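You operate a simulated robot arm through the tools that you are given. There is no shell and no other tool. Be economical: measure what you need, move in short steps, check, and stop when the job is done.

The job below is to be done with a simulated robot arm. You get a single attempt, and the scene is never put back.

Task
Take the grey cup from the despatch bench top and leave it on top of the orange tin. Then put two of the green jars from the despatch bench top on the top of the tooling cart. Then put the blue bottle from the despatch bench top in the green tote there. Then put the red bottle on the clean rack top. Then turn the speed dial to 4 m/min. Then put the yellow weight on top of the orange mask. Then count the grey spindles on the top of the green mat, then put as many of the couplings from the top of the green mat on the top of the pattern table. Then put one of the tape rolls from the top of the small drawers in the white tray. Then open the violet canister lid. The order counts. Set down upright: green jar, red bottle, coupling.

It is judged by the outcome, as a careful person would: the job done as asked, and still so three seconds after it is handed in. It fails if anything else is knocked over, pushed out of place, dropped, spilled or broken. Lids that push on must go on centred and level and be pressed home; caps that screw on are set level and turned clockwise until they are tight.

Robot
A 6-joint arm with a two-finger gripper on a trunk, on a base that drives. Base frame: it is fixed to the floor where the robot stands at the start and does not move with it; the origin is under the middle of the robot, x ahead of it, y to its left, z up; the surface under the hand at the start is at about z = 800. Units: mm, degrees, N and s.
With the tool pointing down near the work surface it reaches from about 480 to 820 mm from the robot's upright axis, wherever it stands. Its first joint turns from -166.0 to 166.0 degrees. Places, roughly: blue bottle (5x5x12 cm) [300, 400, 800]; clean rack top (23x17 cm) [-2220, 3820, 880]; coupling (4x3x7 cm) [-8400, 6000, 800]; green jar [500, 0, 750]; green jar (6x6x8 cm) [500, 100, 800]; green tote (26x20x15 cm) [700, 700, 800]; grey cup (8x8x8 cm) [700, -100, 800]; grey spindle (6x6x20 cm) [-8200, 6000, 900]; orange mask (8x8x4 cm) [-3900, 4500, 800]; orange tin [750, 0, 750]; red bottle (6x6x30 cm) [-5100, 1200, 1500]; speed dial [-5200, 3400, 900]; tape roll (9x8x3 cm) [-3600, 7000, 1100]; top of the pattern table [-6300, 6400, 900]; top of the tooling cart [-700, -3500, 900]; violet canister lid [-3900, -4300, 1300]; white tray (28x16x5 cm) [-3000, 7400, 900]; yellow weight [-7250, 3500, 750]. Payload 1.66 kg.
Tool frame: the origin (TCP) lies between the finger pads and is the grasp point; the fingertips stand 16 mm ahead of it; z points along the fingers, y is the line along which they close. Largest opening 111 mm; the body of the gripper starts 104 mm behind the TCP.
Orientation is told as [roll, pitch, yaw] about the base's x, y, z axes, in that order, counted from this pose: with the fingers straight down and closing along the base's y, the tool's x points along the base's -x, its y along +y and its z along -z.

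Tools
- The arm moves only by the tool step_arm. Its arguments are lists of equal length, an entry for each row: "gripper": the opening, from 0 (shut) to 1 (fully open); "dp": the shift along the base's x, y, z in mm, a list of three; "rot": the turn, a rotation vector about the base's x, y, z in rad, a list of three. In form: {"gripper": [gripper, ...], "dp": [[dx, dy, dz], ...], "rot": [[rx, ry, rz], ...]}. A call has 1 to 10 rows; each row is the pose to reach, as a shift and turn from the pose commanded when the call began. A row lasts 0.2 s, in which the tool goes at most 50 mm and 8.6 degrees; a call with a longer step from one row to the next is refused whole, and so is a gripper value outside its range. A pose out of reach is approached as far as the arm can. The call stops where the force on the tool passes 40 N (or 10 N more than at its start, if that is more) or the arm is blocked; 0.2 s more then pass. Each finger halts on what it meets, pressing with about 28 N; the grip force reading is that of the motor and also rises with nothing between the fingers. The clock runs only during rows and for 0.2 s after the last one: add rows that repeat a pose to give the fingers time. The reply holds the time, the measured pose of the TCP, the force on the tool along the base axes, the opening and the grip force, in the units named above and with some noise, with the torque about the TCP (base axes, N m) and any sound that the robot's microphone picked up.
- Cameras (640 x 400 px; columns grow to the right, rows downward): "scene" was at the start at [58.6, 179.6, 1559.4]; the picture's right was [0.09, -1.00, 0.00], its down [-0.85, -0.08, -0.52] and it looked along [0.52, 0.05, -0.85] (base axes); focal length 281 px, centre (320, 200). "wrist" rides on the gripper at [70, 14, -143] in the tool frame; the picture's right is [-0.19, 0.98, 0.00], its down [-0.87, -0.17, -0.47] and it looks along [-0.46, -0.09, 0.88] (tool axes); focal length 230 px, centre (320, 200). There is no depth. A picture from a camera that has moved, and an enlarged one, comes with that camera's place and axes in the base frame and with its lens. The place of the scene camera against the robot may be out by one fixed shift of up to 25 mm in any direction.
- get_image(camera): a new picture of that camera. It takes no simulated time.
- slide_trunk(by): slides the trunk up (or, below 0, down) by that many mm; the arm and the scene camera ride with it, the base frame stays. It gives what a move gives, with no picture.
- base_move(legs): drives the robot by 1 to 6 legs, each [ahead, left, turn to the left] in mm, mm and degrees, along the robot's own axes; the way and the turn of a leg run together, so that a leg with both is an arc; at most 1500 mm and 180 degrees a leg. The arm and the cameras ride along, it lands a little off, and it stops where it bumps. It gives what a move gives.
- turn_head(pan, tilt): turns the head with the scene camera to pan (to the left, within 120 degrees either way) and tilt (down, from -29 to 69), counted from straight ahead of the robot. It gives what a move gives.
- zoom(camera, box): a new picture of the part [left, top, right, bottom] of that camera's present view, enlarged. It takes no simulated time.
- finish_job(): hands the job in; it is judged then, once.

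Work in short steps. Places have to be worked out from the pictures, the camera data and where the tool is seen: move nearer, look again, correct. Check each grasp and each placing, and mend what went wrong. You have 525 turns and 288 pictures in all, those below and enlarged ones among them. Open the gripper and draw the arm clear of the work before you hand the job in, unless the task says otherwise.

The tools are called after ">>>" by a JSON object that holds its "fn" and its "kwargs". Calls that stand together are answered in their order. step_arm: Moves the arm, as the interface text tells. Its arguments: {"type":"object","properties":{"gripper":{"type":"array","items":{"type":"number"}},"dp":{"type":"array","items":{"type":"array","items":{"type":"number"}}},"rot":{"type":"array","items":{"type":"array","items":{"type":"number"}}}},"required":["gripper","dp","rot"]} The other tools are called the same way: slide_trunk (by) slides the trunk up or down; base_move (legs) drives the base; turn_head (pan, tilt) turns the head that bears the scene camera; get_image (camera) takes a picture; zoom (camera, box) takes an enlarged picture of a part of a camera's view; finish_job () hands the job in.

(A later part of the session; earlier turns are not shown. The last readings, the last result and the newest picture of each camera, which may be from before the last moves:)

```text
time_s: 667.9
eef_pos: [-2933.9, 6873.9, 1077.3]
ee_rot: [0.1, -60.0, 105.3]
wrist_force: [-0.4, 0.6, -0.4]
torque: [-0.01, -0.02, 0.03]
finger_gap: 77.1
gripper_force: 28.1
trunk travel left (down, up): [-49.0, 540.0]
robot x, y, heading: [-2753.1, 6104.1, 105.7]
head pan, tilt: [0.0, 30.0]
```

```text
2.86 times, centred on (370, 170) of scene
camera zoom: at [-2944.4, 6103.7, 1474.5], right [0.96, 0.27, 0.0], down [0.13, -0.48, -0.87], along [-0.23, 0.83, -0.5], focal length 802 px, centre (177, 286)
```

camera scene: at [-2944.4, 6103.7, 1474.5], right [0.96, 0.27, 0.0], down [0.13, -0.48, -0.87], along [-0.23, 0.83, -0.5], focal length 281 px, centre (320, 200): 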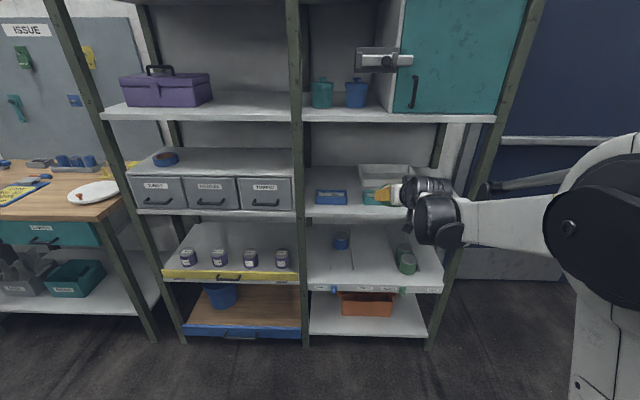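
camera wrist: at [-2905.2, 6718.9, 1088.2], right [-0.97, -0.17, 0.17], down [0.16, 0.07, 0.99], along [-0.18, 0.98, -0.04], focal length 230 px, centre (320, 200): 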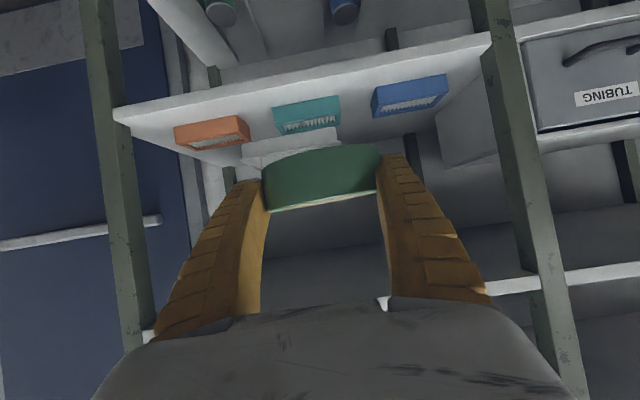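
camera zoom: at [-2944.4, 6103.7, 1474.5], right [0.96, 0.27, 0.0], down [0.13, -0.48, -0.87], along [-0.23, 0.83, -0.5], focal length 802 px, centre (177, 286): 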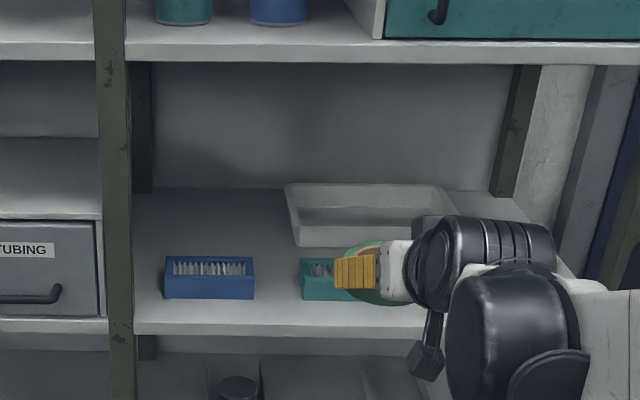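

Bins are only ~30 mm high; tray centre ≈(-2985,7398), floor ≈877. I strafe right 92, pitch to 38° below horizontal and lower to z≈985, then drive in 350.

>>> {"fn": "base_move", "kwargs": {"legs": [[0, -92, 0]]}}

>>> {"fn": "step_arm", "kwargs": {"gripper": [0.6, 0.6, 0.6, 0.6], "dp": [[0, 0, -25], [0, 0, -50], [0, 0, -75], [0, 0, -92]], "rot": [[-0.067, -0.019, 0], [-0.134, -0.038, 0], [-0.134, -0.038, 0], [-0.134, -0.038, 0]]}}

>>> {"fn": "base_move", "kwargs": {"legs": [[350, 0, 0]]}}

>>> {"fn": "get_image", "kwargs": {"camera": "wrist"}}

>>> {"fn": "zoom", "kwargs": {"camera": "scene", "box": [260, 60, 480, 260]}}

```text
time_s: 669.0
eef_pos: [-2848.4, 6898.6, 1077.6]
ee_rot: [0.1, -60.1, 105.3]
wrist_force: [0.0, -0.1, 0.0]
torque: [-0.04, -0.01, 0.06]
finger_gap: 77.4
gripper_force: 27.8
trunk travel left (down, up): [-49.0, 540.0]
robot x, y, heading: [-2668.7, 6127.0, 105.7]
head pan, tilt: [0.0, 30.0]
```

```text
time_s: 670.0
eef_pos: [-2849.3, 6897.2, 984.4]
ee_rot: [-0.2, -52.1, 105.5]
wrist_force: [0.0, -0.2, -0.8]
torque: [-0.01, -0.03, 0.0]
finger_gap: 77.3
gripper_force: 28.2
trunk travel left (down, up): [-49.0, 540.0]
robot x, y, heading: [-2668.3, 6128.5, 106.0]
head pan, tilt: [0.0, 30.0]
```

```text
time_s: 672.4
eef_pos: [-2947.5, 7241.5, 985.5]
ee_rot: [0.0, -52.1, 105.7]
wrist_force: [0.5, 0.0, -1.1]
torque: [-0.01, 0.0, 0.01]
finger_gap: 77.2
gripper_force: 27.8
trunk travel left (down, up): [-49.0, 540.0]
robot x, y, heading: [-2765.3, 6473.1, 105.9]
head pan, tilt: [0.0, 30.0]
```

```text
75 pictures are left
camera wrist: at [-2919.1, 7088.8, 1017.8], right [-0.98, -0.15, 0.15], down [0.12, 0.2, 0.97], along [-0.18, 0.97, -0.18], focal length 230 px, centre (320, 200)
```

wrist: 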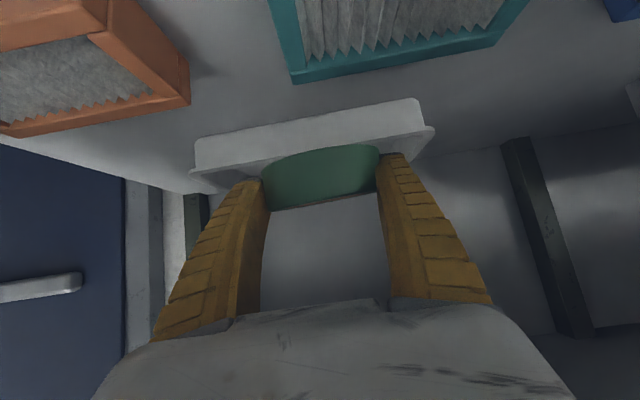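

```text
2.00 times, centred on (370, 160) of scene
camera zoom: at [-2955.6, 6471.5, 1474.4], right [0.96, 0.27, 0.0], down [0.14, -0.48, -0.87], along [-0.23, 0.83, -0.5], focal length 562 px, centre (220, 280)
```

zoom: 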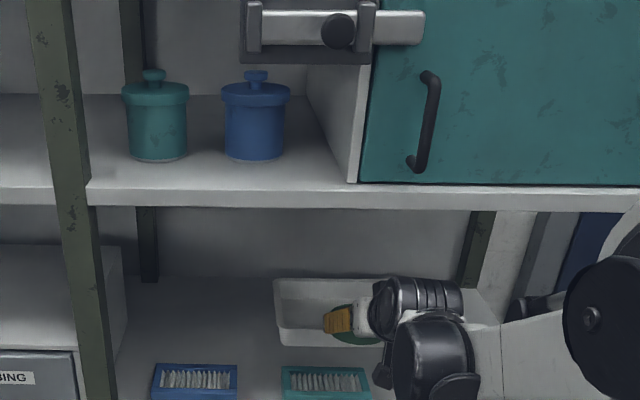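

Tray front rim at y≈7303; I need ~140 ahead and ~12 right. I drive that.

>>> {"fn": "base_move", "kwargs": {"legs": [[135, -12, 0]]}}

>>> {"fn": "get_image", "kwargs": {"camera": "wrist"}}

>>> {"fn": "zoom", "kwargs": {"camera": "scene", "box": [260, 60, 480, 260]}}

```text
time_s: 673.7
eef_pos: [-2973.6, 7378.4, 985.9]
ee_rot: [-0.1, -52.0, 105.7]
wrist_force: [0.3, -0.1, -0.4]
torque: [0.01, -0.01, 0.0]
finger_gap: 77.1
gripper_force: 27.7
trunk travel left (down, up): [-49.0, 540.0]
robot x, y, heading: [-2792.0, 6611.6, 105.8]
head pan, tilt: [0.0, 30.0]
```

```text
73 pictures are left
camera wrist: at [-2945.3, 7225.2, 1017.7], right [-0.98, -0.15, 0.15], down [0.12, 0.2, 0.97], along [-0.18, 0.97, -0.18], focal length 230 px, centre (320, 200)
```

wrist: 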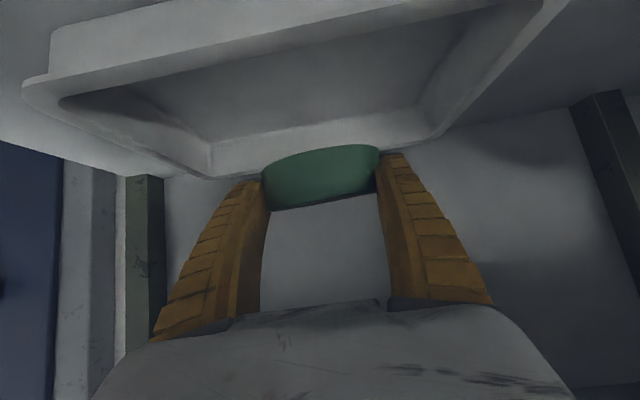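

```text
2.00 times, centred on (370, 160) of scene
camera zoom: at [-2981.7, 6607.9, 1474.4], right [0.96, 0.27, 0.0], down [0.14, -0.48, -0.87], along [-0.24, 0.83, -0.5], focal length 562 px, centre (220, 280)
```

zoom: 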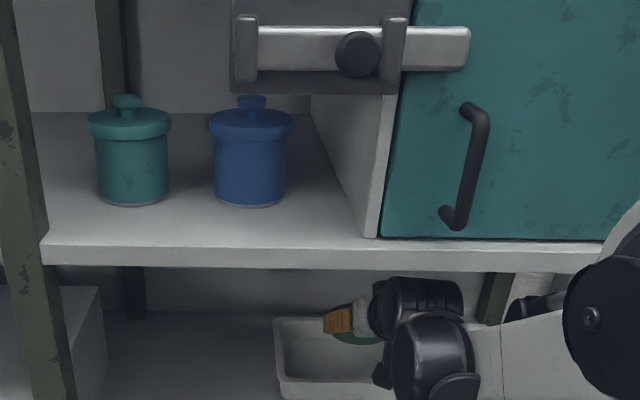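

The ring's centre trails the pads a bit; I advance 30 mm more and then lower into the tray.

>>> {"fn": "base_move", "kwargs": {"legs": [[30, 0, 0]]}}

>>> {"fn": "step_arm", "kwargs": {"gripper": [0.6, 0.6, 0.6, 0.6], "dp": [[0, 0, -15], [0, 0, -30], [0, 0, -42], [0, 0, -48]], "rot": [[0, 0, 0], [0, 0, 0], [0, 0, 0], [0, 0, 0]]}}

>>> {"fn": "get_image", "kwargs": {"camera": "wrist"}}

>>> {"fn": "zoom", "kwargs": {"camera": "scene", "box": [280, 120, 420, 270]}}

```text
time_s: 674.6
eef_pos: [-2978.6, 7392.5, 984.6]
ee_rot: [-0.1, -52.2, 105.7]
wrist_force: [0.1, -0.6, -1.1]
torque: [-0.02, 0.0, -0.02]
finger_gap: 77.1
gripper_force: 28.0
trunk travel left (down, up): [-49.0, 540.0]
robot x, y, heading: [-2797.2, 6631.6, 105.9]
head pan, tilt: [0.0, 30.0]
stopped in leg 1: the robot was blocked; the commanded pose is now the measured one
```

```text
time_s: 675.6
eef_pos: [-2979.5, 7396.0, 933.3]
ee_rot: [-0.2, -52.0, 105.6]
wrist_force: [0.1, -0.9, -1.2]
torque: [0.0, 0.0, 0.0]
finger_gap: 77.1
gripper_force: 27.9
trunk travel left (down, up): [-49.0, 540.0]
robot x, y, heading: [-2794.7, 6629.7, 105.7]
head pan, tilt: [0.0, 30.0]
```

```text
71 pictures are left
camera wrist: at [-2950.4, 7242.9, 966.9], right [-0.98, -0.15, 0.15], down [0.12, 0.2, 0.97], along [-0.18, 0.97, -0.18], focal length 230 px, centre (320, 200)
```

wrist: 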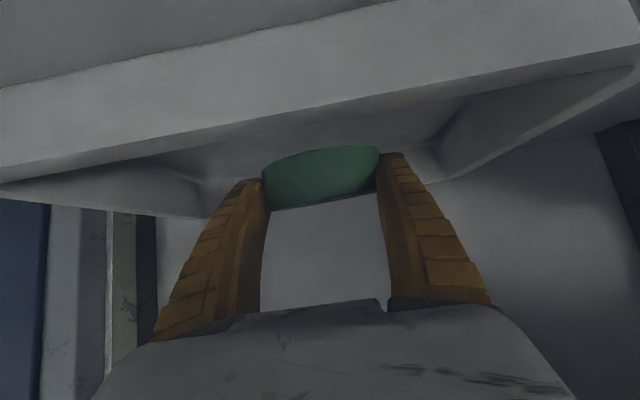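

```text
2.67 times, centred on (350, 195) of scene
camera zoom: at [-2988.0, 6630.0, 1474.5], right [0.96, 0.27, 0.0], down [0.14, -0.48, -0.87], along [-0.24, 0.83, -0.5], focal length 749 px, centre (240, 213)
```

zoom: 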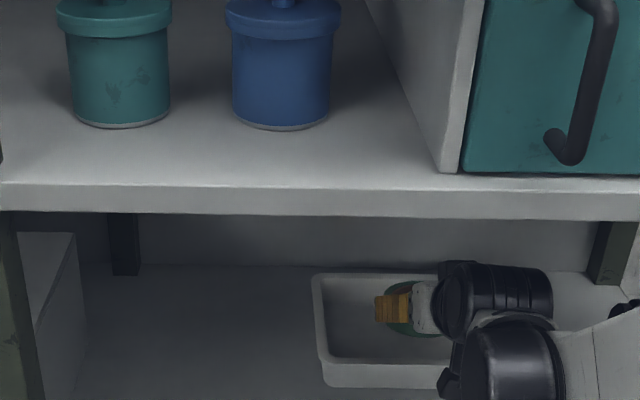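

Ring is inside the tray's outline. Lower in small steps until contact.

>>> {"fn": "step_arm", "kwargs": {"gripper": [0.6, 0.6, 0.6, 0.6, 0.6], "dp": [[0, 0, -4], [0, 0, -8], [0, 0, -11], [0, 0, -14], [0, 0, -14]], "rot": [[0, 0, 0], [0, 0, 0], [0, 0, 0], [0, 0, 0], [0, 0, 0]]}}

>>> {"fn": "step_arm", "kwargs": {"gripper": [0.6, 0.6, 0.6, 0.6, 0.6], "dp": [[0, 0, -3], [0, 0, -6], [0, 0, -9], [0, 0, -12], [0, 0, -12]], "rot": [[0, 0, 0], [0, 0, 0], [0, 0, 0], [0, 0, 0], [0, 0, 0]]}}

```text
time_s: 676.8
eef_pos: [-2979.3, 7395.9, 919.9]
ee_rot: [-0.1, -52.0, 105.6]
wrist_force: [-0.3, -0.1, -0.7]
torque: [-0.02, 0.0, 0.02]
finger_gap: 77.2
gripper_force: 27.9
trunk travel left (down, up): [-49.0, 540.0]
robot x, y, heading: [-2795.4, 6627.3, 105.9]
head pan, tilt: [0.0, 30.0]
```

```text
time_s: 678.0
eef_pos: [-2979.2, 7393.4, 909.6]
ee_rot: [-0.1, -52.1, 105.6]
wrist_force: [-0.3, -4.8, 11.7]
torque: [0.53, 0.33, 0.14]
finger_gap: 78.5
gripper_force: 28.1
trunk travel left (down, up): [-49.0, 540.0]
robot x, y, heading: [-2795.3, 6630.5, 105.8]
head pan, tilt: [0.0, 30.0]
```

Contact with the tray floor. I open, lift and check.

>>> {"fn": "step_arm", "kwargs": {"gripper": [0.75, 0.8, 0.85, 0.9, 0.95, 0.95], "dp": [[0, 0, 0], [0, 0, 0], [0, 0, 0], [0, 0, 0], [0, 0, 5], [0, 0, 15]], "rot": [[0, 0, 0], [0, 0, 0], [0, 0, 0], [0, 0, 0], [0, 0, 0], [0, 0, 0]]}}

>>> {"fn": "step_arm", "kwargs": {"gripper": [0.95, 0.95, 0.95], "dp": [[0, 0, 25], [0, 0, 50], [0, 0, 65]], "rot": [[0, 0, 0], [0, 0, 0], [0, 0, 0]]}}

>>> {"fn": "get_image", "kwargs": {"camera": "wrist"}}

```text
time_s: 679.4
eef_pos: [-2978.9, 7395.4, 924.0]
ee_rot: [0.0, -52.0, 105.5]
wrist_force: [-0.6, 0.0, 0.3]
torque: [0.01, 0.0, 0.02]
finger_gap: 105.6
gripper_force: 0.1
trunk travel left (down, up): [-49.0, 540.0]
robot x, y, heading: [-2798.1, 6631.3, 106.0]
head pan, tilt: [0.0, 30.0]
```

```text
time_s: 680.2
eef_pos: [-2977.6, 7395.1, 977.6]
ee_rot: [0.0, -51.9, 105.6]
wrist_force: [-0.3, 0.6, 1.1]
torque: [0.0, 0.01, 0.03]
finger_gap: 105.7
gripper_force: 0.3
trunk travel left (down, up): [-49.0, 540.0]
robot x, y, heading: [-2797.7, 6633.7, 105.9]
head pan, tilt: [0.0, 30.0]
```

```text
69 pictures are left
camera wrist: at [-2949.1, 7242.4, 1012.5], right [-0.98, -0.15, 0.15], down [0.12, 0.2, 0.97], along [-0.18, 0.97, -0.18], focal length 230 px, centre (320, 200)
```

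wrist: 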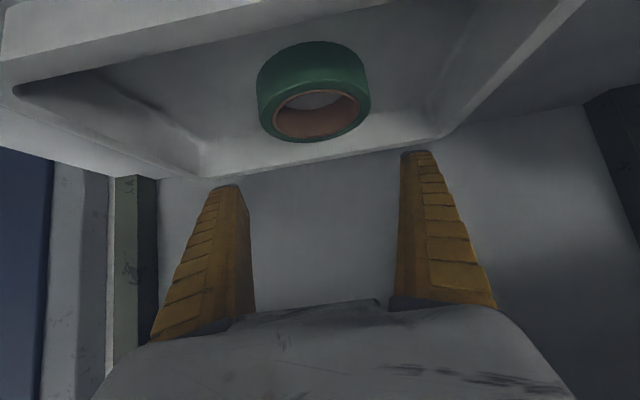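

The tape roll lies in the white tray. I back out, straighten the tool, and start toward the last task, the violet canister in the south.

>>> {"fn": "base_move", "kwargs": {"legs": [[-450, 0, 0]]}}

>>> {"fn": "step_arm", "kwargs": {"gripper": [0.6, 0.6, 0.6, 0.6, 0.6, 0.6, 0.6], "dp": [[0, 0, 20], [0, 0, 40], [0, 0, 60], [0, 0, 80], [0, 0, 100], [0, 0, 120], [0, 0, 140]], "rot": [[-0.125, -0.035, 0], [-0.25, -0.07, 0], [-0.374, -0.106, 0], [-0.499, -0.141, 0], [-0.624, -0.176, 0], [-0.749, -0.211, 0], [-0.873, -0.247, 0]]}}

>>> {"fn": "slide_trunk", "kwargs": {"by": 120}}

>>> {"fn": "get_image", "kwargs": {"camera": "scene"}}

```text
time_s: 682.9
eef_pos: [-2859.0, 6964.9, 988.0]
ee_rot: [-0.1, -52.1, 105.9]
wrist_force: [-0.2, 1.0, 0.2]
torque: [-0.01, -0.01, 0.0]
finger_gap: 105.8
gripper_force: 0.2
trunk travel left (down, up): [-49.0, 540.0]
robot x, y, heading: [-2676.8, 6199.2, 105.9]
head pan, tilt: [0.0, 30.0]
```

```text
time_s: 684.5
eef_pos: [-2857.0, 6952.1, 1123.5]
ee_rot: [-0.1, -0.1, 105.9]
wrist_force: [0.2, 0.2, 0.8]
torque: [0.02, -0.02, 0.02]
finger_gap: 68.4
gripper_force: 0.7
out of reach, approached as far as the arm can: row 7
trunk travel left (down, up): [-49.0, 540.0]
robot x, y, heading: [-2672.1, 6201.0, 105.9]
head pan, tilt: [0.0, 30.0]
```

```text
time_s: 686.0
eef_pos: [-2857.9, 6954.1, 1243.0]
ee_rot: [0.0, -0.1, 105.9]
wrist_force: [-0.1, 0.4, 1.1]
torque: [0.0, -0.01, 0.01]
finger_gap: 68.4
gripper_force: 0.8
trunk travel left (down, up): [-169.0, 421.0]
robot x, y, heading: [-2675.2, 6200.9, 105.9]
head pan, tilt: [0.0, 30.0]
```

```text
68 pictures are left
camera scene: at [-2865.7, 6199.4, 1594.3], right [0.96, 0.28, 0.0], down [0.14, -0.48, -0.87], along [-0.24, 0.83, -0.5], focal length 281 px, centre (320, 200)
```

scene: 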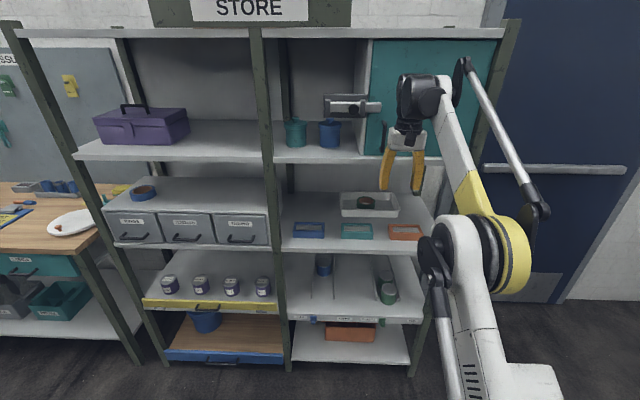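

Roll in tray confirmed. I retract the arm and drive back toward the south.

>>> {"fn": "step_arm", "kwargs": {"gripper": [0.6, 0.6, 0.6, 0.6, 0.6], "dp": [[11, -38, 0], [22, -77, 0], [33, -115, 0], [43, -154, 0], [54, -192, 0]], "rot": [[0, 0, 0], [0, 0, 0], [0, 0, 0], [0, 0, 0], [0, 0, 0]]}}

>>> {"fn": "base_move", "kwargs": {"legs": [[-80, 1090, 0], [-80, 1090, 0], [-775, 130, 0], [-775, 130, 0]]}}

```text
time_s: 687.2
eef_pos: [-2803.2, 6760.7, 1244.0]
ee_rot: [0.0, -0.1, 105.9]
wrist_force: [-0.1, -0.3, -0.3]
torque: [0.01, -0.03, 0.03]
finger_gap: 68.3
gripper_force: 1.2
trunk travel left (down, up): [-169.0, 421.0]
robot x, y, heading: [-2676.8, 6202.5, 105.9]
head pan, tilt: [0.0, 30.0]
```

```text
time_s: 705.5
eef_pos: [-4645.5, 4440.2, 1242.9]
ee_rot: [-0.1, -0.2, 107.3]
wrist_force: [-0.3, -0.4, -0.9]
torque: [0.02, 0.02, 0.0]
finger_gap: 68.3
gripper_force: 0.9
trunk travel left (down, up): [-169.0, 421.0]
robot x, y, heading: [-4506.5, 3882.9, 107.6]
head pan, tilt: [0.0, 30.0]
```

Continue south through the furnace aisle.

>>> {"fn": "base_move", "kwargs": {"legs": [[-1371, -411, 0], [-1434, 192, 0]]}}

```text
time_s: 719.4
eef_pos: [-3608.6, 1828.5, 1243.7]
ee_rot: [0.0, -0.1, 106.6]
wrist_force: [-0.3, 0.2, 0.3]
torque: [0.05, 0.0, 0.01]
finger_gap: 68.2
gripper_force: 1.1
trunk travel left (down, up): [-169.0, 421.0]
robot x, y, heading: [-3470.7, 1269.2, 106.8]
head pan, tilt: [0.0, 30.0]
```

>>> {"fn": "base_move", "kwargs": {"legs": [[-1436, 151, 0], [-1425, -50, 0]]}}

>>> {"fn": "turn_head", "kwargs": {"pan": 120, "tilt": 15}}

>>> {"fn": "get_image", "kwargs": {"camera": "scene"}}

```text
time_s: 733.3
eef_pos: [-2893.2, -946.3, 1243.4]
ee_rot: [0.0, -0.1, 105.9]
wrist_force: [0.3, 0.0, 0.5]
torque: [-0.01, -0.01, 0.0]
finger_gap: 68.4
gripper_force: 1.0
trunk travel left (down, up): [-169.0, 421.0]
robot x, y, heading: [-2758.7, -1507.0, 105.9]
head pan, tilt: [0.0, 30.0]
```

```text
time_s: 735.3
eef_pos: [-2892.8, -946.3, 1243.4]
ee_rot: [0.0, 0.0, 105.9]
wrist_force: [-0.6, 0.3, -0.5]
torque: [0.0, -0.02, -0.01]
finger_gap: 68.3
gripper_force: 1.5
trunk travel left (down, up): [-169.0, 421.0]
robot x, y, heading: [-2761.0, -1508.3, 106.2]
head pan, tilt: [120.0, 15.0]
```

```text
67 pictures are left
camera scene: at [-2994.2, -1663.6, 1618.6], right [-0.72, 0.69, 0.0], down [0.18, 0.19, -0.97], along [-0.67, -0.7, -0.26], focal length 281 px, centre (320, 200)
```

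scene: 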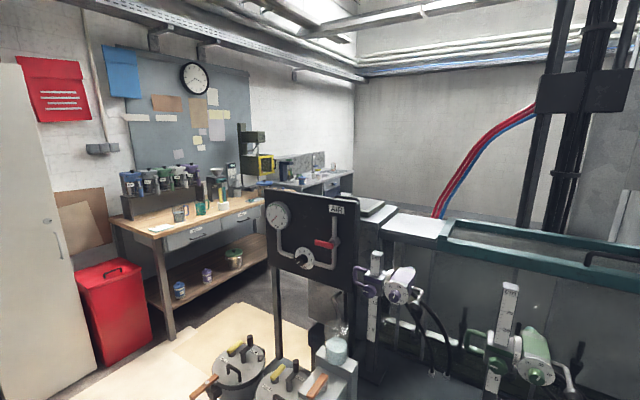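

I enlarge the row of canisters on the south bench.

>>> {"fn": "zoom", "kwargs": {"camera": "scene", "box": [100, 120, 300, 290]}}

```text
2.35 times, centred on (200, 205) of scene
camera zoom: at [-2994.2, -1663.6, 1618.6], right [-0.72, 0.69, 0.0], down [0.18, 0.19, -0.97], along [-0.67, -0.7, -0.26], focal length 661 px, centre (602, 188)
```

zoom: 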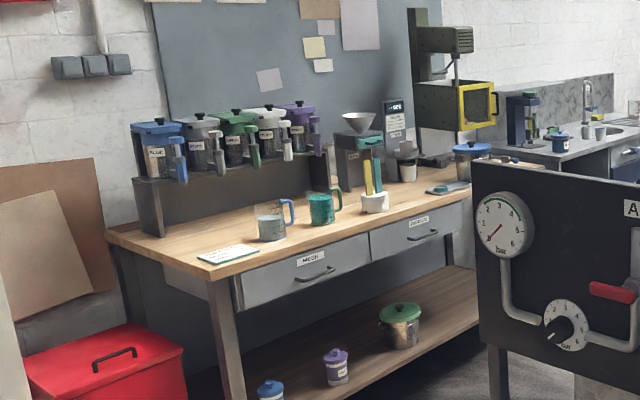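

The violet canister is the rightmost of the row, ≈(-3900,-4295). I drive around and approach facing the bench.

>>> {"fn": "base_move", "kwargs": {"legs": [[-1137, -358, 0], [0, 0, 90], [0, 0, 87], [315, -945, 0], [25, -700, 0]]}}

>>> {"fn": "turn_head", "kwargs": {"pan": 0, "tilt": 20}}

>>> {"fn": "get_image", "kwargs": {"camera": "scene"}}

```text
time_s: 757.1
eef_pos: [-3559.9, -3741.3, 1243.6]
ee_rot: [0.0, -0.1, -78.8]
wrist_force: [0.4, -0.1, 0.4]
torque: [0.01, -0.03, -0.01]
finger_gap: 68.3
gripper_force: 1.4
trunk travel left (down, up): [-169.0, 421.0]
robot x, y, heading: [-3642.7, -3173.2, -78.6]
head pan, tilt: [120.0, 15.0]
```

```text
time_s: 759.1
eef_pos: [-3560.2, -3741.7, 1242.9]
ee_rot: [0.1, -0.1, -78.8]
wrist_force: [0.0, -0.1, 1.1]
torque: [0.02, 0.02, 0.01]
finger_gap: 68.3
gripper_force: 1.0
trunk travel left (down, up): [-169.0, 421.0]
robot x, y, heading: [-3643.3, -3174.3, -78.7]
head pan, tilt: [0.0, 20.0]
```

```text
65 pictures are left
camera scene: at [-3431.4, -3221.8, 1610.5], right [-0.98, -0.2, 0.0], down [-0.07, 0.34, -0.94], along [0.19, -0.92, -0.34], focal length 281 px, centre (320, 200)
```

scene: 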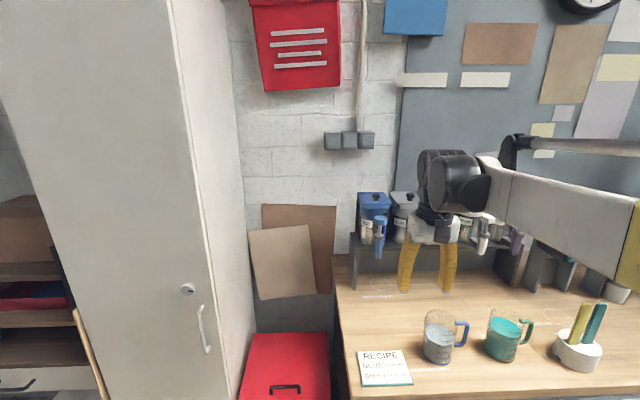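

I strafe right 400 to uncover the canisters in view.

>>> {"fn": "base_move", "kwargs": {"legs": [[0, -420, 1.5]]}}

>>> {"fn": "get_image", "kwargs": {"camera": "scene"}}

>>> {"fn": "zoom", "kwargs": {"camera": "scene", "box": [200, 150, 400, 290]}}

```text
time_s: 761.6
eef_pos: [-3953.7, -3827.0, 1242.1]
ee_rot: [0.1, -0.1, -77.6]
wrist_force: [-0.2, -0.2, 0.2]
torque: [0.0, -0.03, 0.01]
finger_gap: 68.1
gripper_force: 1.4
trunk travel left (down, up): [-169.0, 421.0]
robot x, y, heading: [-4049.0, -3258.3, -77.2]
head pan, tilt: [0.0, 20.0]
```

```text
64 pictures are left
camera scene: at [-3837.5, -3304.2, 1610.6], right [-0.98, -0.22, 0.0], down [-0.07, 0.33, -0.94], along [0.21, -0.92, -0.34], focal length 281 px, centre (320, 200)
```

scene: 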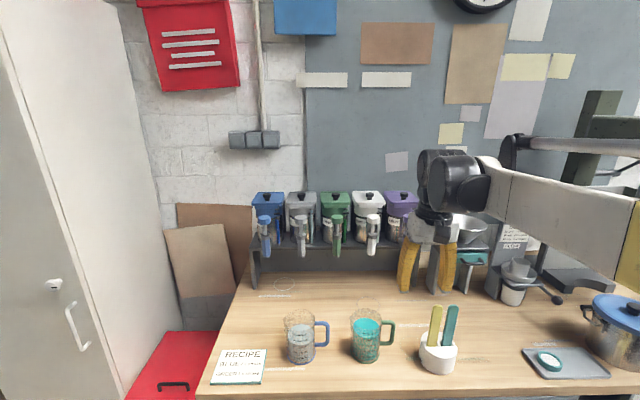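

```text
2.86 times, centred on (300, 220) of scene
camera zoom: at [-3837.5, -3304.2, 1610.6], right [-0.98, -0.22, 0.0], down [-0.07, 0.33, -0.94], along [0.21, -0.92, -0.34], focal length 802 px, centre (377, 143)
```

zoom: 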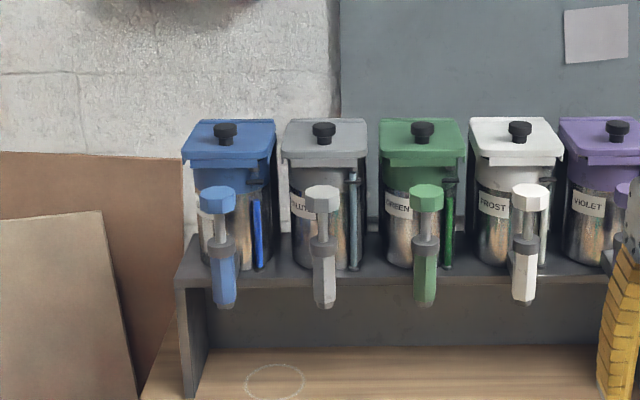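

I strafe right a bit more to see the violet canister fully.

>>> {"fn": "base_move", "kwargs": {"legs": [[100, -260, 0]]}}

>>> {"fn": "zoom", "kwargs": {"camera": "scene", "box": [220, 140, 360, 270]}}

>>> {"fn": "get_image", "kwargs": {"camera": "wrist"}}

```text
time_s: 763.6
eef_pos: [-4193.0, -3980.3, 1242.8]
ee_rot: [0.1, -0.1, -78.0]
wrist_force: [0.0, 0.0, 0.2]
torque: [0.0, -0.03, -0.01]
finger_gap: 68.3
gripper_force: 1.7
trunk travel left (down, up): [-169.0, 421.0]
robot x, y, heading: [-4282.4, -3410.6, -78.0]
head pan, tilt: [0.0, 20.0]
```

```text
3.08 times, centred on (290, 205) of scene
camera zoom: at [-4071.4, -3459.2, 1610.6], right [-0.98, -0.21, 0.0], down [-0.07, 0.33, -0.94], along [0.2, -0.92, -0.34], focal length 864 px, centre (412, 185)
```

zoom: 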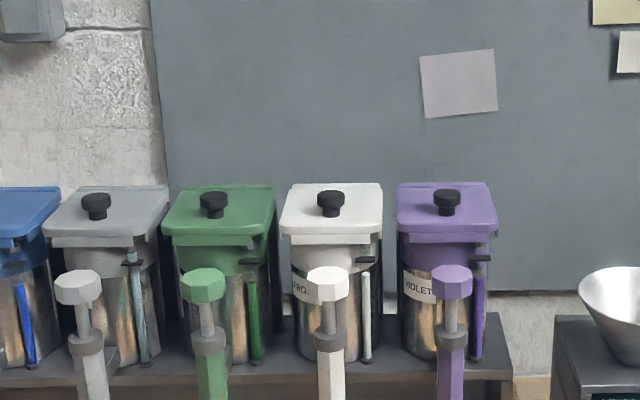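

```text
61 pictures are left
camera wrist: at [-4194.8, -3908.3, 1385.6], right [1.0, 0.02, 0.0], down [0.01, -0.88, 0.47], along [0.01, -0.47, -0.88], focal length 230 px, centre (320, 200)
```

wrist: 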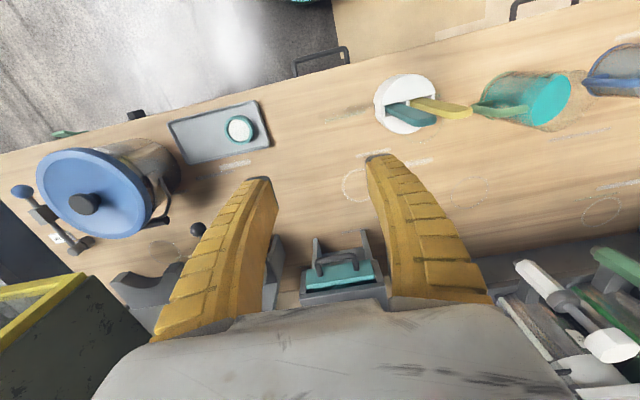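

The violet lid looks hinged at the back, with a black knob on top, ≈(-3927,-4290,1285). I raise the arm and move closer.

>>> {"fn": "slide_trunk", "kwargs": {"by": 170}}

>>> {"fn": "base_move", "kwargs": {"legs": [[150, 164, 0]]}}

>>> {"fn": "step_arm", "kwargs": {"gripper": [0.6, 0.6, 0.6], "dp": [[10, -20, 0], [20, -40, 0], [30, -60, 0]], "rot": [[0, 0, 0], [0, 0, 0], [0, 0, 0]]}}

>>> {"fn": "get_image", "kwargs": {"camera": "wrist"}}

```text
time_s: 765.5
eef_pos: [-4192.5, -3980.2, 1413.2]
ee_rot: [0.0, -0.1, -78.0]
wrist_force: [-0.1, 0.0, -0.4]
torque: [0.01, 0.01, 0.01]
finger_gap: 68.2
gripper_force: 1.4
trunk travel left (down, up): [-339.0, 251.0]
robot x, y, heading: [-4279.9, -3411.6, -77.7]
head pan, tilt: [0.0, 20.0]
```

```text
time_s: 767.2
eef_pos: [-4004.3, -4096.4, 1411.1]
ee_rot: [0.0, 0.0, -78.3]
wrist_force: [0.9, -0.4, 0.0]
torque: [0.04, 0.06, -0.04]
finger_gap: 68.2
gripper_force: 1.6
trunk travel left (down, up): [-339.0, 251.0]
robot x, y, heading: [-4090.8, -3524.7, -78.0]
head pan, tilt: [0.0, 20.0]
```

```text
time_s: 768.0
eef_pos: [-3973.6, -4155.8, 1412.7]
ee_rot: [0.0, 0.0, -78.1]
wrist_force: [0.7, -0.6, -0.4]
torque: [0.05, 0.01, -0.01]
finger_gap: 68.1
gripper_force: 0.5
trunk travel left (down, up): [-339.0, 251.0]
robot x, y, heading: [-4094.0, -3529.3, -77.7]
head pan, tilt: [0.0, 20.0]
```

```text
60 pictures are left
camera wrist: at [-3974.3, -4083.9, 1555.8], right [1.0, 0.01, 0.0], down [0.01, -0.88, 0.47], along [0.01, -0.47, -0.88], focal length 230 px, centre (320, 200)
```

wrist: 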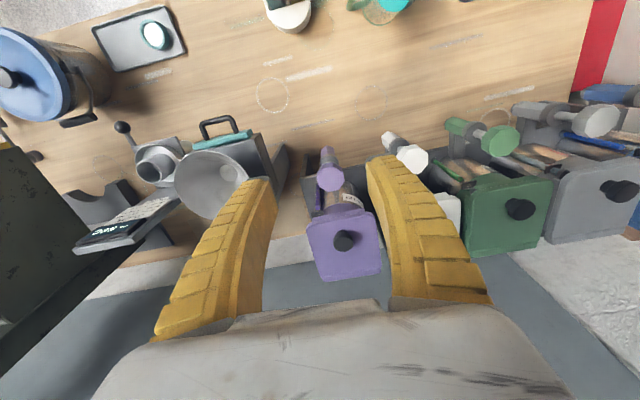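

Knob ≈(-3935,-4295). I enlarge the lid for its hinge and latch.

>>> {"fn": "zoom", "kwargs": {"camera": "wrist", "box": [260, 130, 420, 300]}}

```text
2.35 times, centred on (340, 215) of wrist
camera zoom: at [-3974.3, -4083.9, 1555.8], right [1.0, 0.01, 0.0], down [0.01, -0.88, 0.47], along [0.01, -0.47, -0.88], focal length 541 px, centre (273, 165)
```

zoom: 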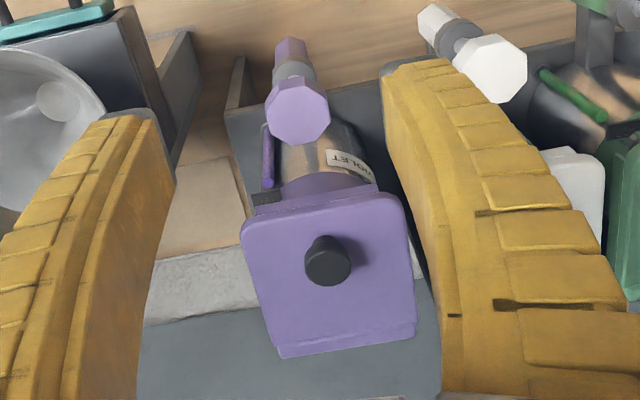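

The hinge is at the back and the knob would end up facing the wall, so I'll open it by pushing up from under the free front corner (robot-left side) with closed, horizontal fingers. First back off and lower the trunk.

>>> {"fn": "base_move", "kwargs": {"legs": [[-250, 0, 0]]}}

>>> {"fn": "slide_trunk", "kwargs": {"by": -230}}

>>> {"fn": "step_arm", "kwargs": {"gripper": [0, 0, 0, 0, 0, 0, 0, 0, 0, 0], "dp": [[2, -10, 10], [4, -20, 20], [6, -30, 30], [8, -40, 40], [10, -50, 50], [12, -60, 50], [14, -70, 50], [14, -70, 50], [14, -70, 50], [14, -70, 50]], "rot": [[-0.137, -0.029, 0], [-0.273, -0.058, 0], [-0.41, -0.087, 0], [-0.546, -0.116, 0], [-0.683, -0.145, 0], [-0.819, -0.174, 0], [-0.956, -0.203, 0], [-1.092, -0.232, 0], [-1.229, -0.261, 0], [-1.365, -0.29, 0]]}}

>>> {"fn": "get_image", "kwargs": {"camera": "wrist"}}

```text
time_s: 769.8
eef_pos: [-4027.9, -3915.0, 1414.9]
ee_rot: [-0.1, -0.1, -78.5]
wrist_force: [-0.1, 1.6, -0.3]
torque: [-0.04, 0.01, 0.03]
finger_gap: 68.4
gripper_force: 1.5
trunk travel left (down, up): [-339.0, 251.0]
robot x, y, heading: [-4144.1, -3284.2, -78.2]
head pan, tilt: [0.0, 20.0]
```

```text
time_s: 772.2
eef_pos: [-4026.5, -3914.6, 1184.4]
ee_rot: [0.0, 0.0, -78.5]
wrist_force: [0.3, -0.6, -0.5]
torque: [-0.02, -0.01, 0.0]
finger_gap: 68.5
gripper_force: 1.2
trunk travel left (down, up): [-109.0, 481.0]
robot x, y, heading: [-4145.7, -3287.2, -78.3]
head pan, tilt: [0.0, 20.0]
```

```text
time_s: 774.4
eef_pos: [-4013.7, -3987.6, 1233.1]
ee_rot: [2.8, -80.1, -80.9]
wrist_force: [1.0, 0.9, -0.4]
torque: [0.01, 0.0, 0.01]
finger_gap: 0.0
gripper_force: 28.1
trunk travel left (down, up): [-109.0, 481.0]
robot x, y, heading: [-4144.4, -3285.6, -78.3]
head pan, tilt: [0.0, 20.0]
```

```text
58 pictures are left
camera wrist: at [-4031.4, -3833.1, 1189.6], right [0.97, 0.17, 0.2], down [-0.24, 0.27, 0.93], along [0.11, -0.95, 0.3], focal length 230 px, centre (320, 200)
```

wrist: 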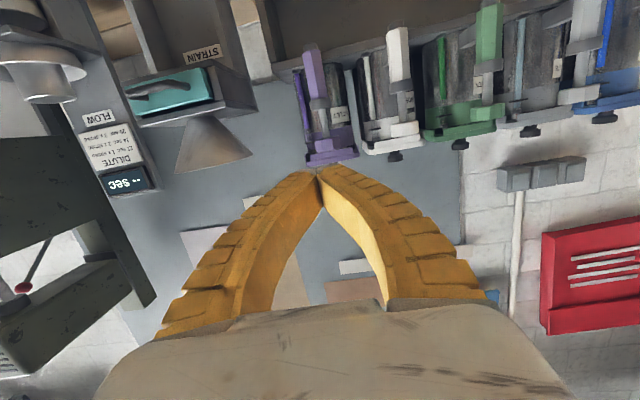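

I enlarge the violet canister from this view.

>>> {"fn": "zoom", "kwargs": {"camera": "wrist", "box": [270, 30, 430, 180]}}

```text
2.67 times, centred on (350, 105) of wrist
camera zoom: at [-4031.4, -3833.1, 1189.6], right [0.97, 0.17, 0.2], down [-0.24, 0.27, 0.93], along [0.11, -0.95, 0.3], focal length 614 px, centre (240, 453)
```

zoom: 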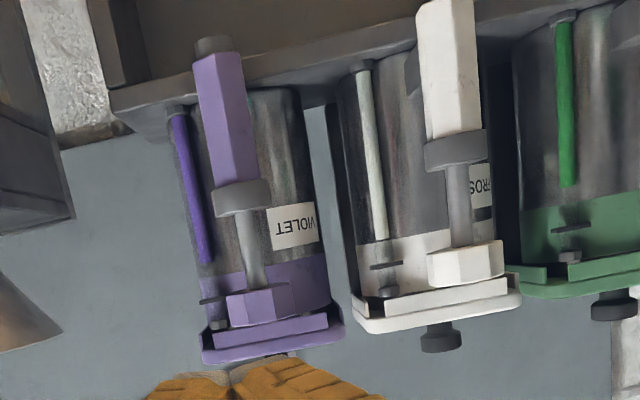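

I refine: use the gripper open, straddling the pump, with the robot-left finger going under the lid's lip ~31 mm left of centre. I open, align and drive 180 ahead.

>>> {"fn": "step_arm", "kwargs": {"gripper": [0.5, 1, 1, 1], "dp": [[-7, -2, -10], [-15, -3, -21], [-15, -3, -21], [-15, -3, -21]], "rot": [[0, 0, 0], [0, 0, 0], [0, 0, 0], [0, 0, 0]]}}

>>> {"fn": "base_move", "kwargs": {"legs": [[170, 0, 0]]}}

>>> {"fn": "get_image", "kwargs": {"camera": "wrist"}}

>>> {"fn": "get_image", "kwargs": {"camera": "scene"}}

```text
time_s: 775.4
eef_pos: [-4026.8, -3988.2, 1212.1]
ee_rot: [2.8, -79.9, -80.9]
wrist_force: [0.5, -0.1, -0.1]
torque: [0.0, 0.01, 0.0]
finger_gap: 111.0
gripper_force: 0.1
trunk travel left (down, up): [-109.0, 481.0]
robot x, y, heading: [-4143.6, -3285.4, -78.1]
head pan, tilt: [0.0, 20.0]
```

```text
time_s: 776.9
eef_pos: [-3996.5, -4152.3, 1212.2]
ee_rot: [3.0, -80.0, -81.1]
wrist_force: [0.3, -0.2, 0.2]
torque: [-0.04, -0.02, 0.0]
finger_gap: 110.8
gripper_force: 0.1
trunk travel left (down, up): [-109.0, 481.0]
robot x, y, heading: [-4110.4, -3446.1, -78.6]
head pan, tilt: [0.0, 20.0]
```

```text
56 pictures are left
camera wrist: at [-4013.9, -3999.6, 1168.3], right [0.97, 0.17, 0.2], down [-0.24, 0.27, 0.93], along [0.1, -0.95, 0.3], focal length 230 px, centre (320, 200)
```

wrist: 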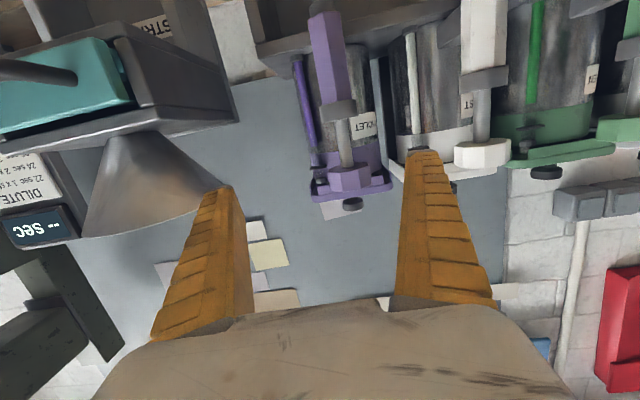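

```text
55 pictures are left
camera scene: at [-3898.8, -3500.9, 1550.4], right [-0.98, -0.2, 0.0], down [-0.07, 0.34, -0.94], along [0.19, -0.92, -0.34], focal length 281 px, centre (320, 200)
```

scene: 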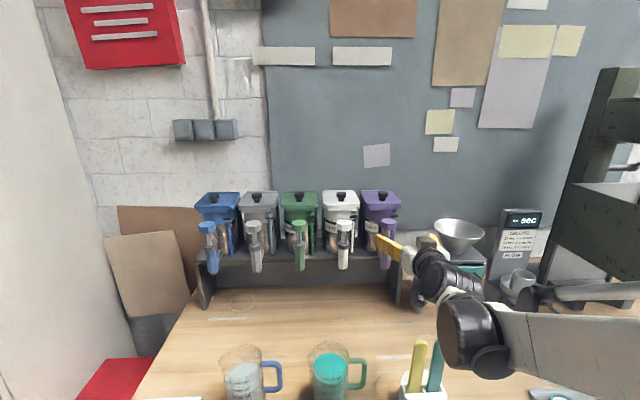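

The funnel at right is close to the open finger, so I close the fingers and instead use the narrow gap at the lid's left overhang (≈49 mm left of the lid centre). Close, shift left 80 and up 18, then look.

>>> {"fn": "step_arm", "kwargs": {"gripper": [0.5, 0, 0, 0], "dp": [[0, 0, 0], [0, 0, 0], [0, 0, 0], [0, 0, 0]], "rot": [[0, 0, 0], [0, 0, 0], [0, 0, 0], [0, 0, 0]]}}

>>> {"fn": "step_arm", "kwargs": {"gripper": [0, 0, 0], "dp": [[26, 6, 6], [52, 11, 12], [78, 16, 18]], "rot": [[0, 0, 0], [0, 0, 0], [0, 0, 0]]}}

>>> {"fn": "get_image", "kwargs": {"camera": "wrist"}}

>>> {"fn": "zoom", "kwargs": {"camera": "scene", "box": [300, 160, 460, 300]}}

```text
time_s: 777.9
eef_pos: [-3996.1, -4151.9, 1211.8]
ee_rot: [2.9, -80.0, -81.1]
wrist_force: [-0.2, -0.3, -0.3]
torque: [0.02, 0.0, 0.02]
finger_gap: 0.0
gripper_force: 27.7
trunk travel left (down, up): [-109.0, 481.0]
robot x, y, heading: [-4110.6, -3450.2, -78.8]
head pan, tilt: [0.0, 20.0]
```

```text
time_s: 778.7
eef_pos: [-3917.7, -4133.8, 1229.3]
ee_rot: [2.9, -80.0, -81.1]
wrist_force: [0.0, 0.4, 1.0]
torque: [-0.02, -0.06, -0.02]
finger_gap: 0.1
gripper_force: 28.4
trunk travel left (down, up): [-109.0, 481.0]
robot x, y, heading: [-4109.3, -3451.1, -78.3]
head pan, tilt: [0.0, 20.0]
```

```text
54 pictures are left
camera wrist: at [-3934.5, -3980.5, 1185.6], right [0.97, 0.17, 0.2], down [-0.24, 0.27, 0.93], along [0.1, -0.95, 0.3], focal length 230 px, centre (320, 200)
```

wrist: 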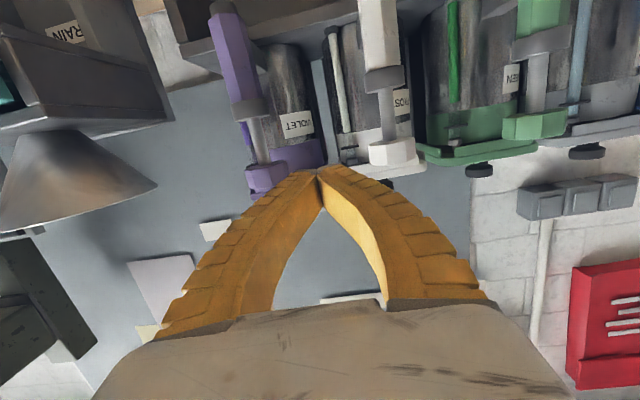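

```text
2.86 times, centred on (380, 230) of scene
camera zoom: at [-3898.8, -3500.1, 1550.5], right [-0.98, -0.2, 0.0], down [-0.07, 0.34, -0.94], along [0.19, -0.92, -0.34], focal length 802 px, centre (149, 114)
```

zoom: 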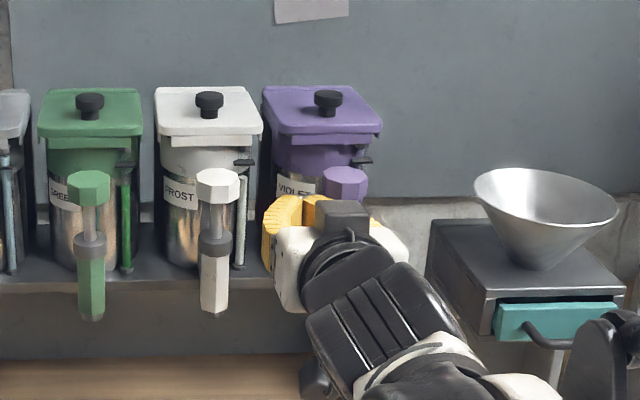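

Better idea: roll the hand 90° and pinch the lid's front edge (one finger above, one below, beside the pump); rotating the tool from horizontal to pointing down then swings the lid open about its back hinge. I back off, lower the trunk and reorient in free space.

>>> {"fn": "base_move", "kwargs": {"legs": [[-150, 0, 0]]}}

>>> {"fn": "step_arm", "kwargs": {"gripper": [0.3, 0.3, 0.3, 0.3, 0.3], "dp": [[0, 0, 25], [0, 0, 50], [0, 0, 75], [0, 0, 100], [0, 0, 110]], "rot": [[0.12, 0.025, 0], [0.24, 0.05, 0], [0.36, 0.075, 0], [0.48, 0.1, 0], [0.597, 0.124, 0]]}}

>>> {"fn": "slide_trunk", "kwargs": {"by": -105}}

```text
time_s: 780.1
eef_pos: [-3947.2, -3983.6, 1229.5]
ee_rot: [2.9, -79.9, -81.0]
wrist_force: [0.0, 1.1, 0.0]
torque: [0.01, 0.01, 0.0]
finger_gap: 0.0
gripper_force: 27.9
trunk travel left (down, up): [-109.0, 481.0]
robot x, y, heading: [-4141.7, -3298.7, -78.6]
head pan, tilt: [0.0, 20.0]
```

```text
time_s: 781.3
eef_pos: [-3948.6, -3984.8, 1340.8]
ee_rot: [0.5, -45.0, -79.0]
wrist_force: [0.3, 0.9, 0.4]
torque: [0.01, 0.01, 0.02]
finger_gap: 35.9
gripper_force: 1.7
trunk travel left (down, up): [-109.0, 481.0]
robot x, y, heading: [-4143.1, -3299.7, -78.5]
head pan, tilt: [0.0, 20.0]
```

```text
time_s: 782.6
eef_pos: [-3947.8, -3984.4, 1235.6]
ee_rot: [0.5, -45.2, -79.0]
wrist_force: [-0.4, 0.1, 0.5]
torque: [0.0, -0.01, 0.01]
finger_gap: 36.0
gripper_force: 1.6
trunk travel left (down, up): [-4.0, 586.0]
robot x, y, heading: [-4139.7, -3299.5, -78.5]
head pan, tilt: [0.0, 20.0]
```

Now roll the hand 90° about its own axis.

>>> {"fn": "step_arm", "kwargs": {"gripper": [0.3, 0.3, 0.3, 0.3, 0.3, 0.3, 0.3, 0.3, 0.3, 0.3], "dp": [[0, 0, 0], [0, 0, 0], [0, 0, 0], [0, 0, 0], [0, 0, 0], [0, 0, 0], [0, 0, 0], [0, 0, 0], [0, 0, 0], [0, 0, 0]], "rot": [[-0.0193, 0.0991, 0.101], [-0.0386, 0.1982, 0.202], [-0.0579, 0.2973, 0.303], [-0.0772, 0.3964, 0.404], [-0.0965, 0.4955, 0.505], [-0.1158, 0.5946, 0.606], [-0.1351, 0.6937, 0.707], [-0.1544, 0.7928, 0.808], [-0.1737, 0.8919, 0.909], [-0.193, 0.991, 1.01]]}}

>>> {"fn": "step_arm", "kwargs": {"gripper": [0.3, 0.3], "dp": [[0, 0, 0], [0, 0, 0]], "rot": [[-0.0193, 0.0991, 0.101], [-0.0193, 0.0991, 0.101]]}}

>>> {"fn": "get_image", "kwargs": {"camera": "wrist"}}

```text
time_s: 784.9
eef_pos: [-3947.2, -3986.6, 1235.2]
ee_rot: [-44.0, -5.8, 5.4]
wrist_force: [-0.2, -0.8, -0.2]
torque: [-0.02, -0.01, -0.02]
finger_gap: 36.0
gripper_force: 1.7
trunk travel left (down, up): [-4.0, 586.0]
robot x, y, heading: [-4140.4, -3302.0, -78.5]
head pan, tilt: [0.0, 20.0]
```

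```text
time_s: 785.5
eef_pos: [-3948.1, -3984.2, 1236.4]
ee_rot: [-44.4, 0.0, 11.2]
wrist_force: [0.6, 0.3, -0.1]
torque: [-0.02, -0.01, 0.05]
finger_gap: 36.0
gripper_force: 1.7
trunk travel left (down, up): [-4.0, 586.0]
robot x, y, heading: [-4140.0, -3301.1, -78.6]
head pan, tilt: [0.0, 20.0]
```

```text
52 pictures are left
camera wrist: at [-4037.5, -3890.6, 1328.0], right [0.05, 0.72, -0.69], down [0.81, 0.37, 0.45], along [0.59, -0.58, -0.57], focal length 230 px, centre (320, 200)
```

wrist: 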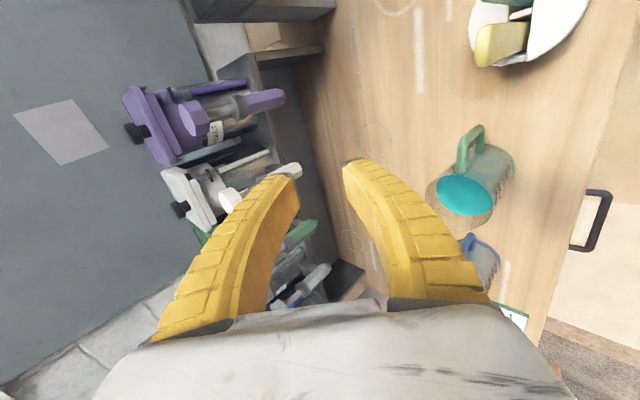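

Now pitch the tool up to ~8° below horizontal.

>>> {"fn": "step_arm", "kwargs": {"gripper": [0.45, 0.45, 0.45, 0.45, 0.45, 0.45], "dp": [[0, 0, 0], [0, 0, 0], [0, 0, 0], [0, 0, 0], [0, 0, 0], [0, 0, 0]], "rot": [[-0.127, -0.025, 0], [-0.254, -0.049, 0], [-0.38, -0.074, 0], [-0.507, -0.098, 0], [-0.634, -0.123, 0], [-0.634, -0.123, 0]]}}

>>> {"fn": "get_image", "kwargs": {"camera": "wrist"}}

>>> {"fn": "get_image", "kwargs": {"camera": "scene"}}

```text
time_s: 786.9
eef_pos: [-3947.9, -3985.1, 1235.0]
ee_rot: [-81.6, -0.1, 11.1]
wrist_force: [0.3, -0.4, 0.0]
torque: [0.03, 0.02, -0.03]
finger_gap: 52.1
gripper_force: 1.8
trunk travel left (down, up): [-4.0, 586.0]
robot x, y, heading: [-4140.9, -3302.6, -78.6]
head pan, tilt: [0.0, 20.0]
```

```text
51 pictures are left
camera wrist: at [-4044.0, -3857.8, 1243.3], right [0.16, 0.18, -0.97], down [0.76, 0.6, 0.24], along [0.63, -0.78, -0.04], focal length 230 px, centre (320, 200)
```

wrist: 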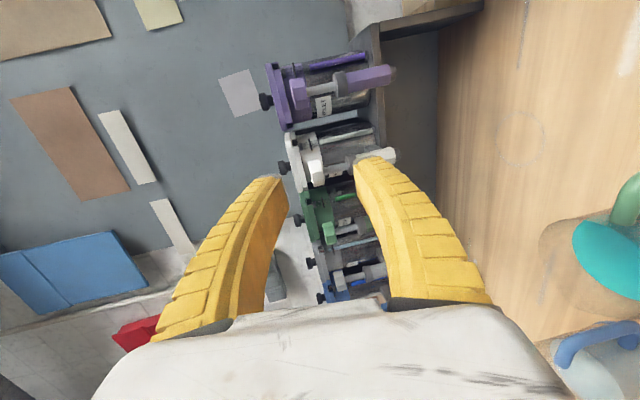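

```text
50 pictures are left
camera scene: at [-3929.2, -3350.9, 1445.5], right [-0.98, -0.2, 0.0], down [-0.07, 0.34, -0.94], along [0.19, -0.92, -0.34], focal length 281 px, centre (320, 200)
```

scene: 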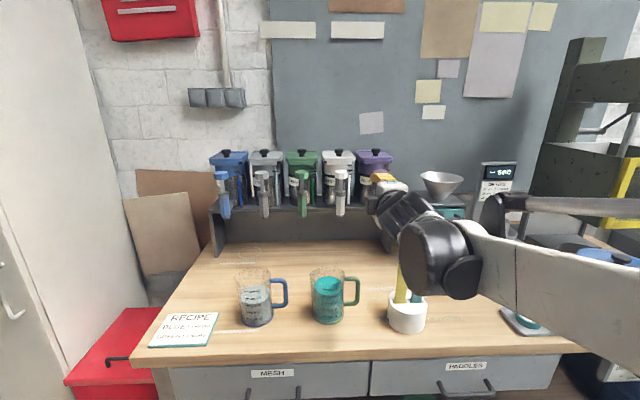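

Orientation is right. I enlarge the lid edge from this side view to measure its height.

>>> {"fn": "zoom", "kwargs": {"camera": "wrist", "box": [240, 40, 420, 200]}}

```text
2.50 times, centred on (330, 120) of wrist
camera zoom: at [-4044.0, -3857.8, 1243.3], right [0.16, 0.18, -0.97], down [0.76, 0.6, 0.24], along [0.63, -0.78, -0.04], focal length 575 px, centre (295, 400)
```

zoom: 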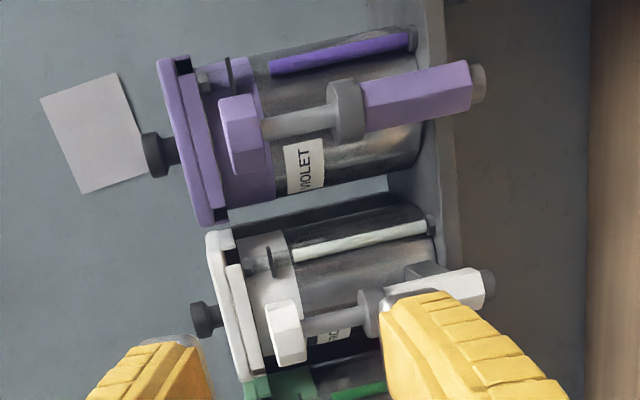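

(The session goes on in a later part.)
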